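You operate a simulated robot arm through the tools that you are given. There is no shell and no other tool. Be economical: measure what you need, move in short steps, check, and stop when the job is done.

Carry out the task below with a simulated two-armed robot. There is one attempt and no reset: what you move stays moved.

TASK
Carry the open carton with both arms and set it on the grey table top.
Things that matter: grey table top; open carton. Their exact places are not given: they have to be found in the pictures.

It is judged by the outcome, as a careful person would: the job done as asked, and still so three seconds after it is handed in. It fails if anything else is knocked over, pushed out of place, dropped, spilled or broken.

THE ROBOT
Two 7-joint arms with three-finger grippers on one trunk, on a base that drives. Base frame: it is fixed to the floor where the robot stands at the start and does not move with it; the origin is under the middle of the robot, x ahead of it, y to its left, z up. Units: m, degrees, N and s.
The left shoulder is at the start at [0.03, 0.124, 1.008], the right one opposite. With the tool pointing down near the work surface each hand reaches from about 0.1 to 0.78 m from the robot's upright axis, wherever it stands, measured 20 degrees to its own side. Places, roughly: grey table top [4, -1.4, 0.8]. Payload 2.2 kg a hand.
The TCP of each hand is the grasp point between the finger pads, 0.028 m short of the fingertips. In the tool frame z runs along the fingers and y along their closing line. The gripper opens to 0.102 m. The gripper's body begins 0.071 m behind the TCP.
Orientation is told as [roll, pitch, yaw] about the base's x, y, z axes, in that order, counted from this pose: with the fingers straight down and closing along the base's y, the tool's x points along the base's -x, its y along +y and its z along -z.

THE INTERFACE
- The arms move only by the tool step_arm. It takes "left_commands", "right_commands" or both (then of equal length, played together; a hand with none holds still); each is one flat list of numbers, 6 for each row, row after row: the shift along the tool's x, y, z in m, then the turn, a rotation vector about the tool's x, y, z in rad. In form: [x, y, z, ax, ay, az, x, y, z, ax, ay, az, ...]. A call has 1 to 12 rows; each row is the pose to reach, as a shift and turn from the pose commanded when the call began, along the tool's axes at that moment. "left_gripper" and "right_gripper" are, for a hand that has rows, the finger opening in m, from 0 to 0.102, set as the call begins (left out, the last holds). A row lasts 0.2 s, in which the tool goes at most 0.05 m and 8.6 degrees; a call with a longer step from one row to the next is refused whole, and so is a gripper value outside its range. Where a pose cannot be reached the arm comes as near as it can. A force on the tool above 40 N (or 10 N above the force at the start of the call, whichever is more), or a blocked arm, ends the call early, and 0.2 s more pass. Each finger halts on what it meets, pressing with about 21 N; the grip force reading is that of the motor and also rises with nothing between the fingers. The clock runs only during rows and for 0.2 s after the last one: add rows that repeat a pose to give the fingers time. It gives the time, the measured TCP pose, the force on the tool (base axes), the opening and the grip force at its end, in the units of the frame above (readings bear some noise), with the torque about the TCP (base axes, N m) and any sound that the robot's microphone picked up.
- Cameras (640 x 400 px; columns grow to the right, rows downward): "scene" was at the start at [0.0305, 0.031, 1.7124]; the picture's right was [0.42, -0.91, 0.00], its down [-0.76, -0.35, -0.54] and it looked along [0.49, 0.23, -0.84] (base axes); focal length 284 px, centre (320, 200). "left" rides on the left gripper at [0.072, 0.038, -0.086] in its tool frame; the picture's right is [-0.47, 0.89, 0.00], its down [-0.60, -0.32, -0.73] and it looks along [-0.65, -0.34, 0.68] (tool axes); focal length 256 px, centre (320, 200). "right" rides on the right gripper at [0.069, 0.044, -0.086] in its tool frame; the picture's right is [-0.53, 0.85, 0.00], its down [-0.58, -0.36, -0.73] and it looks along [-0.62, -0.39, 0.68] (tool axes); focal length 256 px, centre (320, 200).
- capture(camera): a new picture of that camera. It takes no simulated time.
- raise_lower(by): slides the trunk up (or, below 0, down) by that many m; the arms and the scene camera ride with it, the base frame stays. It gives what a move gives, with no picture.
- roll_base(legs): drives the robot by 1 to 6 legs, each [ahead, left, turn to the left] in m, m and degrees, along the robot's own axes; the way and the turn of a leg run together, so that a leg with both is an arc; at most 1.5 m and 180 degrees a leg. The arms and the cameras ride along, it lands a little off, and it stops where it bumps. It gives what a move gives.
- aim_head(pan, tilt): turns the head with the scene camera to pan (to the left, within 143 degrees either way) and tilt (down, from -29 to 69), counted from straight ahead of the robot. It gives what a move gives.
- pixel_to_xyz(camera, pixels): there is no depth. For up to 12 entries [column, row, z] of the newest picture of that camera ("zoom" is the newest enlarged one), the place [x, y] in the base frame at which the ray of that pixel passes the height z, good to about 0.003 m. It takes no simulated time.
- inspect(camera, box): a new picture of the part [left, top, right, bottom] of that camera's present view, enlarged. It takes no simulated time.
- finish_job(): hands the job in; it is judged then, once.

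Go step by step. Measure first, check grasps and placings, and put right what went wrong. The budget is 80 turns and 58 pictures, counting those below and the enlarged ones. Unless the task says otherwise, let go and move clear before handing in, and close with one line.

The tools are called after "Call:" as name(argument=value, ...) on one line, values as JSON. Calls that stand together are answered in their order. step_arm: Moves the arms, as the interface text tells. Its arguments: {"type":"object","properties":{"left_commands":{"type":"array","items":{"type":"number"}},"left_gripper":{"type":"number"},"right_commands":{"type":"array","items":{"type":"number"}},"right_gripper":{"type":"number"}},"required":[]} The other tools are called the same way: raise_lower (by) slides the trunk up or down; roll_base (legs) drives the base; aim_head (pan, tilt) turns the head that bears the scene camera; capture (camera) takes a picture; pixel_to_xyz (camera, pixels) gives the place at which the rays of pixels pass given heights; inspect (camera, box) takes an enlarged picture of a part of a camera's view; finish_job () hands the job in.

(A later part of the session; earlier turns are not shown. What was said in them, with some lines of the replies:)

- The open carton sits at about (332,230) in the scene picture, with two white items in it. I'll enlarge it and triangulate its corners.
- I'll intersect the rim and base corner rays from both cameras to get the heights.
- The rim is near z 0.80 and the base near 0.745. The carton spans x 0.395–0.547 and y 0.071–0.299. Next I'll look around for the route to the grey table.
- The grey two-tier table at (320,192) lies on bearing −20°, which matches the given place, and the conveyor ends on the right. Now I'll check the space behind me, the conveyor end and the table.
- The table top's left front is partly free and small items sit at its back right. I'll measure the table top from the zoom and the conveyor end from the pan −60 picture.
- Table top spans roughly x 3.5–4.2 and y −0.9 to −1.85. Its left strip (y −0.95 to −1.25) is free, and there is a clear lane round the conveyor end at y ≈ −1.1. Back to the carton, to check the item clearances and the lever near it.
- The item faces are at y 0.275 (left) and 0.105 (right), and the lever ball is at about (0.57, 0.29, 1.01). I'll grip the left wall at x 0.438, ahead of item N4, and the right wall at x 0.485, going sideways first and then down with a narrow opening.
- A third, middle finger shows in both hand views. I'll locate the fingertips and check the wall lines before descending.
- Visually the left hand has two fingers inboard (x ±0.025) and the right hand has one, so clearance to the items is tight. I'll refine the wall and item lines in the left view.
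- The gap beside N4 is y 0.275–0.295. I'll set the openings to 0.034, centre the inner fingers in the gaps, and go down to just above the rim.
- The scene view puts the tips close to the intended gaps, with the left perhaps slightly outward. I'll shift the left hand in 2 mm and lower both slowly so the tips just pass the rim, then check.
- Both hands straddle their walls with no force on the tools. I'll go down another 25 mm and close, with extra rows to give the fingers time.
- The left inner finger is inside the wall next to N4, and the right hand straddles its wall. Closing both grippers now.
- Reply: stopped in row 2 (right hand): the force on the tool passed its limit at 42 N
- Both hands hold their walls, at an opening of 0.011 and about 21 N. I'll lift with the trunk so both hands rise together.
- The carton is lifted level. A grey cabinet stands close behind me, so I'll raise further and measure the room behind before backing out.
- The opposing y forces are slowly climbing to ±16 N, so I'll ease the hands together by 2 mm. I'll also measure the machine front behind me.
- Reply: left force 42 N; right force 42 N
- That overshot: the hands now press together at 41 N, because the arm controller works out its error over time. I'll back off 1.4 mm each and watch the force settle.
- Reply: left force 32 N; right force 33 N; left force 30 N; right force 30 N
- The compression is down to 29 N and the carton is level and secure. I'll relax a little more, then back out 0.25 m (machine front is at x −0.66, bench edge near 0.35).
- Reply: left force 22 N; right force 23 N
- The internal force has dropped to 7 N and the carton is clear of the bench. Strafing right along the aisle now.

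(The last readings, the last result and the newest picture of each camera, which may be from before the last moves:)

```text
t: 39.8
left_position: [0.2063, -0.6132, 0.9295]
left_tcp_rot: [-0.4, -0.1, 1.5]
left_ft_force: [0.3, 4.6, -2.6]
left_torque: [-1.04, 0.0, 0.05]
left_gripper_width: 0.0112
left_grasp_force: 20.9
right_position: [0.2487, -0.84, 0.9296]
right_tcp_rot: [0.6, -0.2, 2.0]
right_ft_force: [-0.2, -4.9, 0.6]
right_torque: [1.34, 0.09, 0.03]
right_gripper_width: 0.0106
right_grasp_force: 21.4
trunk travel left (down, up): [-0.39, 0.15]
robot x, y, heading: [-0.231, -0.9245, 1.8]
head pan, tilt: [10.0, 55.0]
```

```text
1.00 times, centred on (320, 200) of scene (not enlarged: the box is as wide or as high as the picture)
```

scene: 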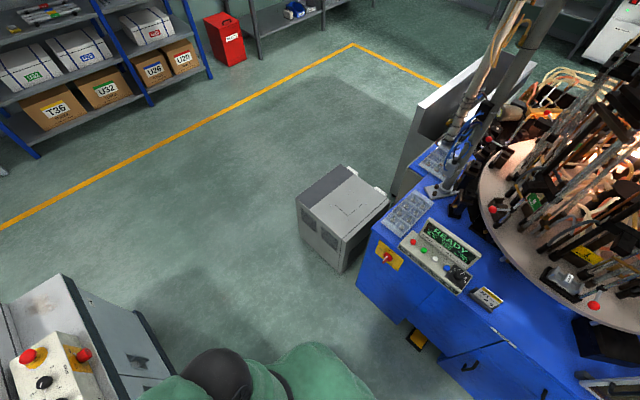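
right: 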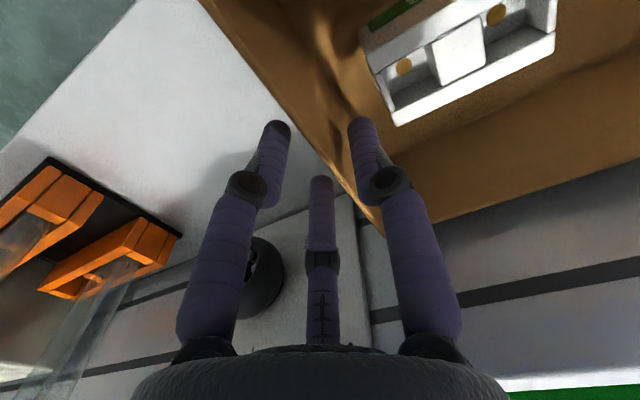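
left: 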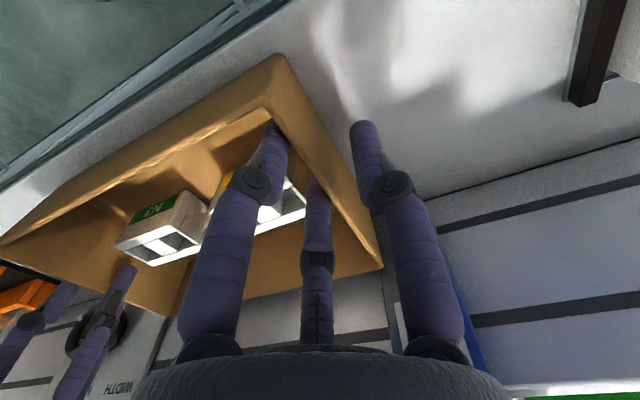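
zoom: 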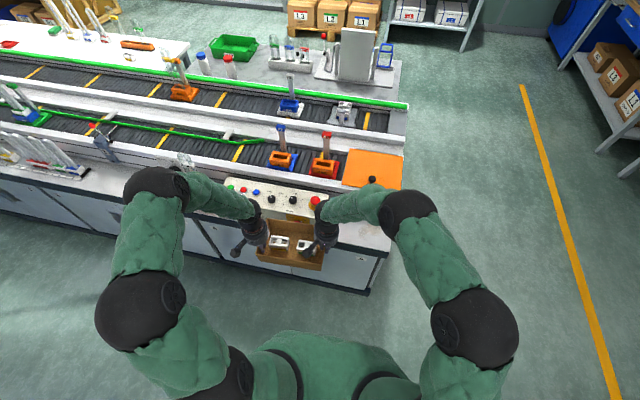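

All steady, and heading is 1.8° off. I'll correct it while continuing right past the bench end (y ≈ −1.13).

Call:
roll_base(legs=[[-0.03, 0, -1.8], [0, -0.98, 0]])

Call:
aim_head(pan=5, tilt=32)

Call:
capture(camera="scene")

```text
t: 45.2
left_position: [0.1842, -1.5986, 0.9298]
left_tcp_rot: [-0.4, 0.0, -1.0]
left_ft_force: [0.1, 2.7, -2.8]
left_torque: [-1.1, 0.04, 0.03]
left_gripper_width: 0.0113
left_grasp_force: 20.7
right_position: [0.2166, -1.8268, 0.9298]
right_tcp_rot: [0.6, -0.3, -0.6]
right_ft_force: [0.6, -3.4, -0.6]
right_torque: [1.35, 0.04, 0.04]
right_gripper_width: 0.0109
right_grasp_force: 20.6
trunk travel left (down, up): [-0.39, 0.15]
robot x, y, heading: [-0.2664, -1.8901, -0.9]
head pan, tilt: [10.0, 55.0]
```

```text
t: 46.1
left_position: [0.1843, -1.5972, 0.9287]
left_tcp_rot: [-0.5, -0.1, -0.9]
left_ft_force: [-0.3, 3.3, -1.7]
left_torque: [-1.12, 0.02, 0.1]
left_gripper_width: 0.0109
left_grasp_force: 21.0
right_position: [0.2165, -1.8264, 0.9296]
right_tcp_rot: [0.5, -0.4, -0.7]
right_ft_force: [-0.5, -3.0, -0.3]
right_torque: [1.31, 0.02, 0.02]
right_gripper_width: 0.0105
right_grasp_force: 20.8
trunk travel left (down, up): [-0.39, 0.15]
robot x, y, heading: [-0.2702, -1.8882, -0.8]
head pan, tilt: [5.0, 32.0]
```

```text
24 pictures are left
```

scene: 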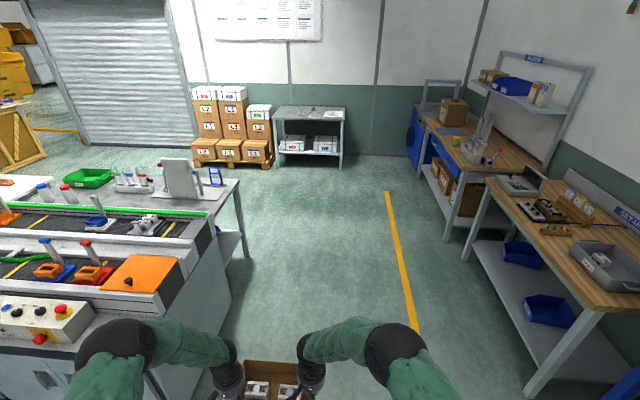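

Call:
pixel_to_xyz(camera="scene", pixels=[[240, 182, 0.8], [210, 215, 0.85], [205, 262, 0.8], [530, 395, 0], [448, 240, 0], [275, 108, 0.8], [345, 120, 0.8], [277, 120, 0.8], [344, 108, 0.8], [342, 168, 0], [275, 167, 0], [615, 308, 0.8]])

```text
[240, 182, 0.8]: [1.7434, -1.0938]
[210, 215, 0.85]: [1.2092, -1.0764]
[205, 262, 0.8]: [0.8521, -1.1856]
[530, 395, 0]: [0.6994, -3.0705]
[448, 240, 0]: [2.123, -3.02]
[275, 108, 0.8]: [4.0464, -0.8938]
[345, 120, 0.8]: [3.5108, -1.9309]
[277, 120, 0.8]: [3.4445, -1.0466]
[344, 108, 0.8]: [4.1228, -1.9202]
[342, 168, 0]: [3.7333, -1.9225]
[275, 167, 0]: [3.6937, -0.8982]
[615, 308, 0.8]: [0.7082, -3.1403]
```

The lane ahead runs from y −1.19 to −3.0 and I'm at −1.89. Driving ahead with the heading corrected.

Call:
roll_base(legs=[[1.4, 0, 0.8]])

Call:
roll_base(legs=[[1.2, 0, 0]])

Call:
aim_head(pan=20, tilt=40)

Call:
capture(camera="scene")

```text
t: 53.2
left_position: [1.6089, -1.5826, 0.9289]
left_tcp_rot: [-0.4, 0.0, 0.8]
left_ft_force: [0.8, 3.2, -1.5]
left_torque: [-1.12, 0.01, 0.04]
left_gripper_width: 0.011
left_grasp_force: 21.5
right_position: [1.6496, -1.8096, 0.9293]
right_tcp_rot: [0.6, -0.4, 1.1]
right_ft_force: [0.8, -2.5, -0.3]
right_torque: [1.3, 0.07, 0.02]
right_gripper_width: 0.0106
right_grasp_force: 21.1
trunk travel left (down, up): [-0.39, 0.15]
robot x, y, heading: [1.164, -1.8873, 1.1]
head pan, tilt: [5.0, 32.0]
```

```text
t: 59.3
left_position: [2.8148, -1.5925, 0.9297]
left_tcp_rot: [-0.4, -0.1, -0.9]
left_ft_force: [-0.2, 2.3, -2.6]
left_torque: [-1.14, -0.04, 0.07]
left_gripper_width: 0.0111
left_grasp_force: 21.1
right_position: [2.8484, -1.821, 0.93]
right_tcp_rot: [0.6, -0.3, -0.6]
right_ft_force: [-1.2, -2.1, -1.5]
right_torque: [1.28, 0.07, 0.1]
right_gripper_width: 0.0104
right_grasp_force: 20.9
trunk travel left (down, up): [-0.39, 0.15]
robot x, y, heading: [2.3641, -1.8838, -0.6]
head pan, tilt: [5.0, 32.0]
```

```text
t: 60.1
left_position: [2.8155, -1.5925, 0.9302]
left_tcp_rot: [-0.4, -0.2, -0.9]
left_ft_force: [1.0, 2.8, -2.2]
left_torque: [-1.09, 0.02, 0.03]
left_gripper_width: 0.0114
left_grasp_force: 21.1
right_position: [2.8477, -1.8211, 0.9296]
right_tcp_rot: [0.6, -0.2, -0.6]
right_ft_force: [0.2, -2.0, -1.3]
right_torque: [1.32, 0.05, 0.11]
right_gripper_width: 0.0102
right_grasp_force: 21.1
trunk travel left (down, up): [-0.39, 0.15]
robot x, y, heading: [2.3626, -1.8866, -0.6]
head pan, tilt: [20.0, 40.0]
```

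```text
23 pictures are left
```

scene: 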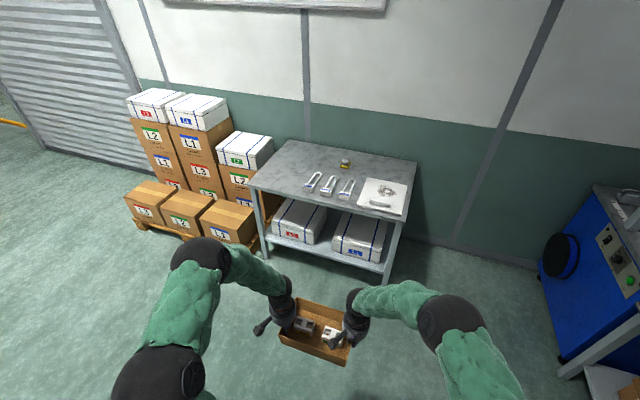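

The table top is in view; three small items and a white plate occupy the front right. I'll measure its edges and enlarge it.

Call:
pixel_to_xyz(camera="scene", pixels=[[250, 187, 0.8], [250, 187, 0.75], [404, 222, 0.8], [416, 163, 0.8], [297, 140, 0.8], [386, 284, 0], [306, 193, 0.8], [344, 162, 0.8], [265, 252, 0]])

Call:
inspect(camera="scene", box=[230, 120, 430, 245])

```text
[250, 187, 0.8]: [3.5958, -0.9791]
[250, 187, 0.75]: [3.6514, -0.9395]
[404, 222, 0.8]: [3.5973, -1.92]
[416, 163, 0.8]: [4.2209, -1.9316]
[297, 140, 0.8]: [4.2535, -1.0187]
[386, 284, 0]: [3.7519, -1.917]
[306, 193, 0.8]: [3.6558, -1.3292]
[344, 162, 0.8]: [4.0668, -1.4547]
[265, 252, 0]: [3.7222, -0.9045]
```

```text
3.20 times, centred on (330, 182) of scene
```

zoom: 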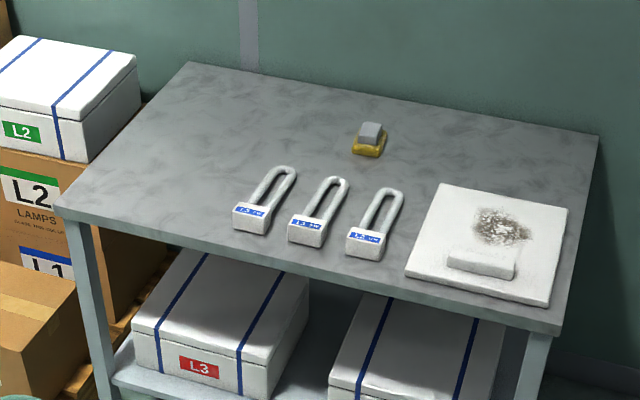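

The heights from two viewpoints agree on a table top near z 0.766, with the front edge near x 3.635. The free left strip is y −0.96 to −1.28. I'll strafe left so the carton lines up with y ≈ −1.12 and look again.

Call:
roll_base(legs=[[0, 0.59, 0.6]])

Call:
aim_head(pan=5, tilt=40)

Call:
capture(camera="scene")

```text
t: 63.5
left_position: [2.8177, -0.9861, 0.9287]
left_tcp_rot: [-0.4, 0.0, -0.5]
left_ft_force: [0.1, 1.9, -1.1]
left_torque: [-1.12, 0.04, 0.08]
left_gripper_width: 0.011
left_grasp_force: 20.6
right_position: [2.8526, -1.2143, 0.9282]
right_tcp_rot: [0.6, -0.3, -0.1]
right_ft_force: [0.3, -3.0, -0.2]
right_torque: [1.32, 0.08, 0.09]
right_gripper_width: 0.0105
right_grasp_force: 21.5
trunk travel left (down, up): [-0.39, 0.15]
robot x, y, heading: [2.3693, -1.283, -0.2]
head pan, tilt: [20.0, 40.0]
```

```text
t: 64.2
left_position: [2.8178, -0.9865, 0.9287]
left_tcp_rot: [-0.4, -0.1, -0.5]
left_ft_force: [-0.1, 3.3, -2.6]
left_torque: [-1.1, 0.04, 0.02]
left_gripper_width: 0.0116
left_grasp_force: 21.0
right_position: [2.8516, -1.2152, 0.929]
right_tcp_rot: [0.6, -0.2, -0.1]
right_ft_force: [0.4, -3.3, 0.2]
right_torque: [1.34, 0.06, 0.1]
right_gripper_width: 0.0102
right_grasp_force: 20.3
trunk travel left (down, up): [-0.39, 0.15]
robot x, y, heading: [2.3678, -1.2808, -0.2]
head pan, tilt: [5.0, 40.0]
```

```text
21 pictures are left
```

scene: 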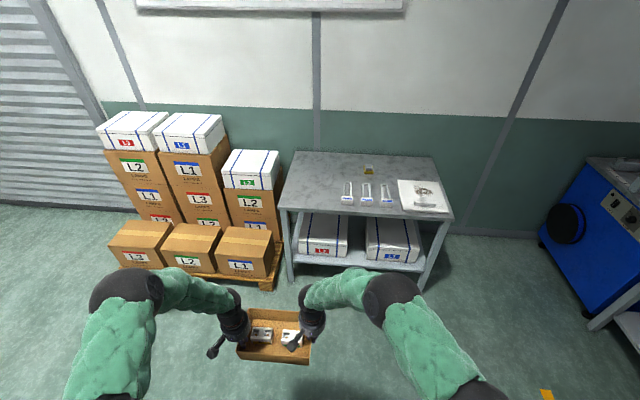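

Call:
pixel_to_xyz(camera="scene", pixels=[[279, 206, 0.766], [452, 215, 0.766], [296, 152, 0.766], [435, 158, 0.766], [341, 203, 0.766], [345, 182, 0.766], [365, 172, 0.766], [276, 190, 0.75], [276, 190, 0.85], [278, 153, 0.9], [266, 277, 0.3], [266, 277, 0.4]])

```text
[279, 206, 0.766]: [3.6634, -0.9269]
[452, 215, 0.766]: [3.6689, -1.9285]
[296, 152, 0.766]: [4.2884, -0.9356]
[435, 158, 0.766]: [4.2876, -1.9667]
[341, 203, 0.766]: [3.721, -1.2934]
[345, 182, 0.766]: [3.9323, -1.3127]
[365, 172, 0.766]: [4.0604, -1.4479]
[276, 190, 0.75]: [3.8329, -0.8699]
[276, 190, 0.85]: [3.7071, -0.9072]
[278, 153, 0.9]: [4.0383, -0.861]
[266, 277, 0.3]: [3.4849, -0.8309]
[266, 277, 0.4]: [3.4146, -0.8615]
```

Clear: table edge at x ≈ 3.66, nearest item at y −1.29, pallet boxes at y > −0.87, and the carton is centred on y −1.10. Driving ahead 0.90 with a slight shift right.

Call:
roll_base(legs=[[0.9, -0.01, 0.2]])

Call:
aim_head(pan=15, tilt=58)

Call:
capture(camera="scene")

```text
t: 69.0
left_position: [3.7165, -0.9828, 0.9287]
left_tcp_rot: [-0.4, -0.2, 0.7]
left_ft_force: [-0.6, 3.5, -2.2]
left_torque: [-1.09, 0.01, 0.03]
left_gripper_width: 0.0114
left_grasp_force: 21.0
right_position: [3.7565, -1.2079, 0.9289]
right_tcp_rot: [0.5, -0.4, 1.0]
right_ft_force: [-0.2, -2.9, -1.4]
right_torque: [1.33, 0.05, 0.07]
right_gripper_width: 0.0103
right_grasp_force: 21.4
trunk travel left (down, up): [-0.39, 0.15]
robot x, y, heading: [3.2686, -1.2869, 1.2]
head pan, tilt: [5.0, 40.0]
```

```text
t: 69.8
left_position: [3.7165, -0.9814, 0.9297]
left_tcp_rot: [-0.5, -0.2, 0.6]
left_ft_force: [-0.9, 3.3, -1.6]
left_torque: [-1.09, -0.04, 0.05]
left_gripper_width: 0.0114
left_grasp_force: 21.4
right_position: [3.756, -1.2078, 0.9304]
right_tcp_rot: [0.6, -0.3, 1.1]
right_ft_force: [0.8, -2.7, -0.4]
right_torque: [1.31, 0.06, 0.08]
right_gripper_width: 0.0101
right_grasp_force: 21.0
trunk travel left (down, up): [-0.39, 0.15]
robot x, y, heading: [3.2734, -1.2871, 0.9]
head pan, tilt: [15.0, 58.0]
```

```text
20 pictures are left
```

scene: 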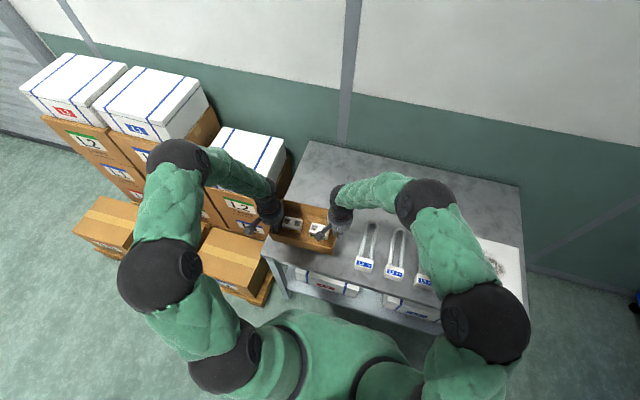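

Before extending I'll check the left elbow and wrist against the box stack.

Call:
pixel_to_xyz(camera="scene", pixels=[[178, 160, 1.2], [178, 160, 1.3], [157, 138, 1.0], [157, 138, 0.85], [208, 104, 1.1], [208, 104, 1.0], [273, 185, 0.85], [285, 148, 0.85], [265, 262, 0.766], [308, 142, 0.766], [359, 262, 0.78], [263, 210, 1.05]])

Call:
inspect(camera="scene", box=[160, 120, 384, 290])

Call:
inspect(camera="left", box=[0, 0, 640, 400])

```text
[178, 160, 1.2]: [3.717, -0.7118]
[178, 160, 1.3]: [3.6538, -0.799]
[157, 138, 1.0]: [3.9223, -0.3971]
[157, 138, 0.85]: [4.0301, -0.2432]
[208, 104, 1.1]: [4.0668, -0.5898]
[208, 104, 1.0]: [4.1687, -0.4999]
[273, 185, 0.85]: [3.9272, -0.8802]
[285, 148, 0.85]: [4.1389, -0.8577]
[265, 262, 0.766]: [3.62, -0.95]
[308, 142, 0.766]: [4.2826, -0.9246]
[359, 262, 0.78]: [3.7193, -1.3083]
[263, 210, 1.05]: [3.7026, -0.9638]
```

```text
2.35 times, centred on (272, 205) of scene
```

zoom: 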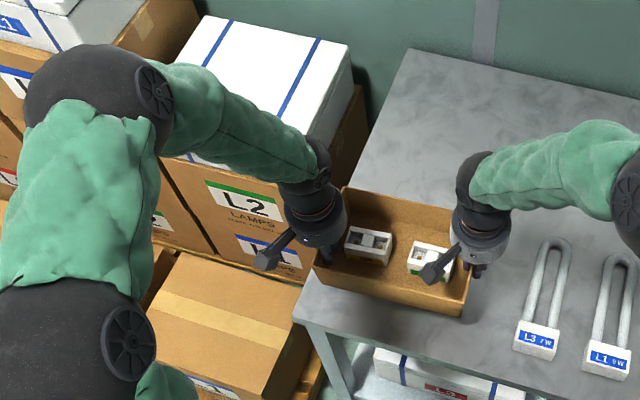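

```text
1.00 times, centred on (320, 200) of left (not enlarged: the box is as wide or as high as the picture)
```

zoom: 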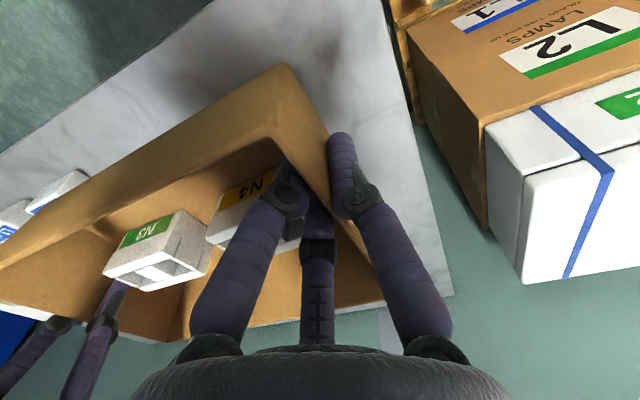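

The stack is clear: the L2 box top is about 0.87 at y > −0.87 and the forearm is above 1.05. I'll extend both hands 0.05 m and 8 mm right together, then lower the trunk most of the way.

Call:
step_arm(left_commands=[-0.0125, -0.002, 0, 0, 0, 0, -0.025, -0.004, 0, 0, 0, 0, -0.0375, -0.006, 0, 0, 0, 0, -0.05, -0.008, 0, 0, 0, 0], right_commands=[-0.0125, -0.002, 0, 0, 0, 0, -0.025, -0.004, 0, 0, 0, 0, -0.0375, -0.006, 0, 0, 0, 0, -0.05, -0.008, 0, 0, 0, 0])

Call:
raise_lower(by=-0.09)

Call:
inspect(camera="scene", box=[200, 120, 424, 290])

```text
t: 70.8
left_position: [3.7672, -0.988, 0.9301]
left_tcp_rot: [-0.3, 0.0, 0.6]
left_ft_force: [-1.1, 15.2, -6.0]
left_torque: [-0.9, 0.24, 0.06]
left_gripper_width: 0.0111
left_grasp_force: 21.2
right_position: [3.8084, -1.2145, 0.9295]
right_tcp_rot: [0.6, -0.2, 1.0]
right_ft_force: [2.5, -15.7, 3.3]
right_torque: [1.92, -0.06, 0.09]
right_gripper_width: 0.0106
right_grasp_force: 21.0
trunk travel left (down, up): [-0.39, 0.15]
robot x, y, heading: [3.2737, -1.285, 1.0]
head pan, tilt: [15.0, 58.0]
```

```text
t: 72.0
left_position: [3.7671, -0.9889, 0.8415]
left_tcp_rot: [-0.4, -0.1, 0.7]
left_ft_force: [-5.8, 31.8, -4.1]
left_torque: [-0.78, 0.07, 0.02]
left_gripper_width: 0.0109
left_grasp_force: 20.7
right_position: [3.8077, -1.2148, 0.8401]
right_tcp_rot: [0.5, -0.3, 1.2]
right_ft_force: [5.0, -30.9, 2.3]
right_torque: [1.66, 0.06, 0.01]
right_gripper_width: 0.0108
right_grasp_force: 20.2
trunk travel left (down, up): [-0.3, 0.24]
robot x, y, heading: [3.27, -1.2867, 1.1]
head pan, tilt: [15.0, 58.0]
```

```text
2.35 times, centred on (312, 205) of scene
```

zoom: 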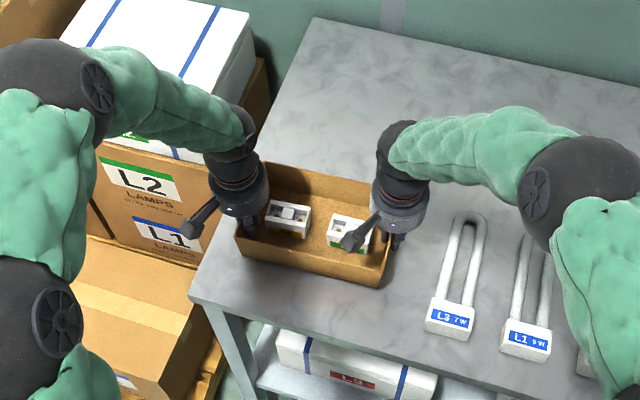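

The carton is well placed on the free area with its bottom at about 0.795. I'll relax the squeeze by 1 mm each and lower in small steps, watching the vertical force.

Call:
step_arm(left_commands=[0, 0.001, 0, 0, 0, 0, 0, 0.001, 0.005, 0, 0, 0, 0, 0.001, 0.01, 0, 0, 0, 0, 0.001, 0.015, 0, 0, 0, 0, 0.001, 0.018, 0, 0, 0], right_commands=[0, -0.001, 0, 0, 0, 0, 0, -0.001, 0.005, 0, 0, 0, 0, -0.001, 0.01, 0, 0, 0, 0, -0.001, 0.015, 0, 0, 0, 0, -0.001, 0.018, 0, 0, 0])

Call:
inspect(camera="scene", box=[256, 180, 368, 250])

```text
t: 73.2
left_position: [3.7668, -0.9892, 0.8273]
left_tcp_rot: [-0.3, -0.8, 0.7]
left_ft_force: [3.9, 2.3, 31.1]
left_torque: [-0.86, 0.0, 0.02]
left_gripper_width: 0.0111
left_grasp_force: 21.2
right_position: [3.8075, -1.2143, 0.8286]
right_tcp_rot: [0.8, -0.8, 1.0]
right_ft_force: [-8.3, -5.2, 35.8]
right_torque: [1.73, 0.47, 0.16]
right_gripper_width: 0.0109
right_grasp_force: 21.0
trunk travel left (down, up): [-0.3, 0.24]
robot x, y, heading: [3.2731, -1.2882, 1.0]
head pan, tilt: [15.0, 58.0]
```

```text
5.71 times, centred on (312, 215) of scene
```

zoom: 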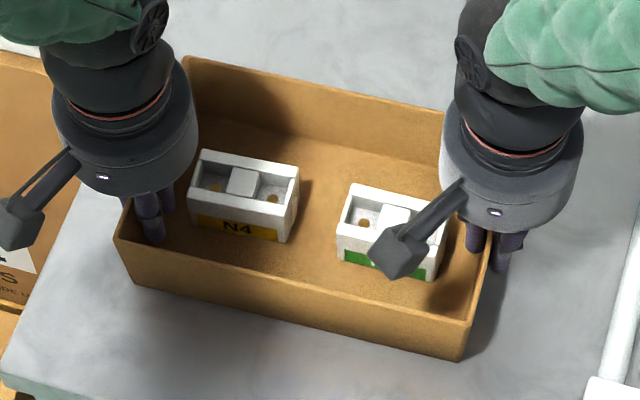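

The carton rests on the table, with 31 N and 36 N pushing up. I'll unload by 4 mm, then open slightly (0.022) so the inner fingers don't touch the items.

Call:
step_arm(left_commands=[0, 0, -0.002, 0, 0, 0, 0, 0, -0.004, 0, 0, 0, 0, 0, -0.004, 0, 0, 0], right_commands=[0, 0, -0.002, 0, 0, 0, 0, 0, -0.004, 0, 0, 0, 0, 0, -0.004, 0, 0, 0])

```text
t: 74.0
left_position: [3.7649, -0.9886, 0.8272]
left_tcp_rot: [-0.3, -0.1, 0.8]
left_ft_force: [9.7, -0.6, 8.9]
left_torque: [-1.34, -1.17, 0.33]
left_gripper_width: 0.0107
left_grasp_force: 20.9
right_position: [3.8068, -1.2145, 0.826]
right_tcp_rot: [0.7, -0.5, 1.1]
right_ft_force: [-1.6, 0.1, 30.6]
right_torque: [1.57, 0.06, 0.13]
right_gripper_width: 0.0112
right_grasp_force: 20.7
trunk travel left (down, up): [-0.3, 0.24]
robot x, y, heading: [3.273, -1.2849, 1.0]
head pan, tilt: [15.0, 58.0]
```

Call:
step_arm(left_commands=[0, 0, -0.001, 0, 0, 0, 0, 0, -0.001, 0, 0, 0], right_commands=[0, 0, -0.002, 0, 0, 0, 0, 0, -0.003, 0, 0, 0])

```text
t: 74.7
left_position: [3.7646, -0.9879, 0.8256]
left_tcp_rot: [-0.3, 0.0, 0.7]
left_ft_force: [0.0, -0.4, 12.8]
left_torque: [-1.24, -0.23, 0.14]
left_gripper_width: 0.0105
left_grasp_force: 21.4
right_position: [3.806, -1.2153, 0.8262]
right_tcp_rot: [0.6, -0.1, 1.1]
right_ft_force: [2.2, 3.2, 0.6]
right_torque: [1.48, -0.99, -0.22]
right_gripper_width: 0.0114
right_grasp_force: 21.2
trunk travel left (down, up): [-0.3, 0.24]
robot x, y, heading: [3.2724, -1.2882, 1.3]
head pan, tilt: [15.0, 58.0]
```

Both hands are nearly unloaded. Opening both to 0.022.

Call:
step_arm(left_commands=[0, 0, 0, 0, 0, 0, 0, 0, 0, 0, 0, 0, 0, 0, 0, 0, 0, 0], right_commands=[0, 0, 0, 0, 0, 0, 0, 0, 0, 0, 0, 0, 0, 0, 0, 0, 0, 0], left_gripper=0.022, right_gripper=0.022)

Call:
inspect(camera="scene", box=[256, 180, 368, 250])

```text
t: 75.5
left_position: [3.7668, -0.9873, 0.8277]
left_tcp_rot: [-0.4, 0.0, 0.7]
left_ft_force: [0.3, 0.4, 0.1]
left_torque: [0.01, -0.02, 0.02]
left_gripper_width: 0.0221
left_grasp_force: 0.1
right_position: [3.8069, -1.215, 0.8284]
right_tcp_rot: [0.7, -0.3, 1.0]
right_ft_force: [0.4, 0.4, -0.8]
right_torque: [-0.03, 0.0, -0.01]
right_gripper_width: 0.0224
right_grasp_force: 0.0
trunk travel left (down, up): [-0.3, 0.24]
robot x, y, heading: [3.2762, -1.2894, 1.0]
head pan, tilt: [15.0, 58.0]
```

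```text
5.71 times, centred on (312, 215) of scene
```

zoom: 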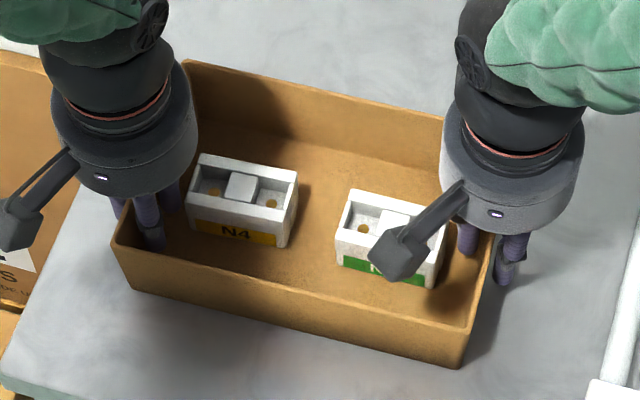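

The readings are zero, so the fingers are free. Raising both hands straight up.

Call:
step_arm(left_commands=[0, 0, -0.01, 0, 0, 0, 0, 0, -0.03, 0, 0, 0, 0, 0, -0.05, 0, 0, 0, 0, 0, -0.08, 0, 0, 0, 0, 0, -0.12, 0, 0, 0], right_commands=[0, 0, -0.01, 0, 0, 0, 0, 0, -0.03, 0, 0, 0, 0, 0, -0.05, 0, 0, 0, 0, 0, -0.08, 0, 0, 0, 0, 0, -0.12, 0, 0, 0])

Call:
capture(camera="scene")

```text
t: 76.7
left_position: [3.7652, -0.9906, 0.9475]
left_tcp_rot: [-0.5, -0.1, 0.7]
left_ft_force: [0.0, -0.5, 0.2]
left_torque: [-0.01, -0.02, 0.01]
left_gripper_width: 0.0221
left_grasp_force: 0.0
right_position: [3.8056, -1.2181, 0.9499]
right_tcp_rot: [0.6, -0.3, 1.1]
right_ft_force: [0.4, 0.4, 0.0]
right_torque: [0.02, -0.04, 0.03]
right_gripper_width: 0.0219
right_grasp_force: 0.1
trunk travel left (down, up): [-0.3, 0.24]
robot x, y, heading: [3.275, -1.2889, 1.0]
head pan, tilt: [15.0, 58.0]
```

```text
14 pictures are left
```

scene: 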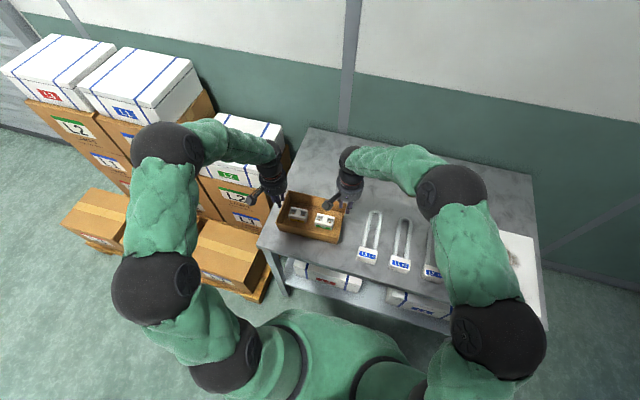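

The carton stays on the table and the hands are clear above it. I'll back the robot away straight and take a last look.

Call:
roll_base(legs=[[-0.4, 0, 0]])

Call:
inspect(camera="scene", box=[160, 50, 480, 250])

```text
t: 79.2
left_position: [3.3534, -0.9965, 0.9462]
left_tcp_rot: [-0.4, -0.1, 0.6]
left_ft_force: [-0.5, -0.6, -0.2]
left_torque: [0.0, -0.01, 0.03]
left_gripper_width: 0.0218
left_grasp_force: 0.1
right_position: [3.3936, -1.2265, 0.9511]
right_tcp_rot: [0.7, -0.3, 0.9]
right_ft_force: [0.0, -0.7, 0.4]
right_torque: [0.01, -0.01, -0.01]
right_gripper_width: 0.0223
right_grasp_force: 0.0
trunk travel left (down, up): [-0.3, 0.24]
robot x, y, heading: [2.8564, -1.2906, 0.8]
head pan, tilt: [15.0, 58.0]
```

```text
2.00 times, centred on (320, 150) of scene
```

zoom: 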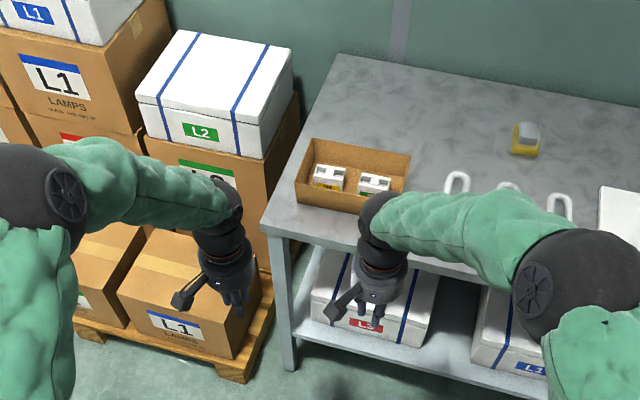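

The carton stands fully on the grey table top with both items inside, nothing else has moved, and the robot is clear. Handing in.

Call:
finish_job()

```text
The job is handed in.
```

The open carton is on the free left side of the grey table top, upright with both items still in it. I carried it there with both arms, let go and backed the robot clear, and I saw nothing else moved or knocked over.
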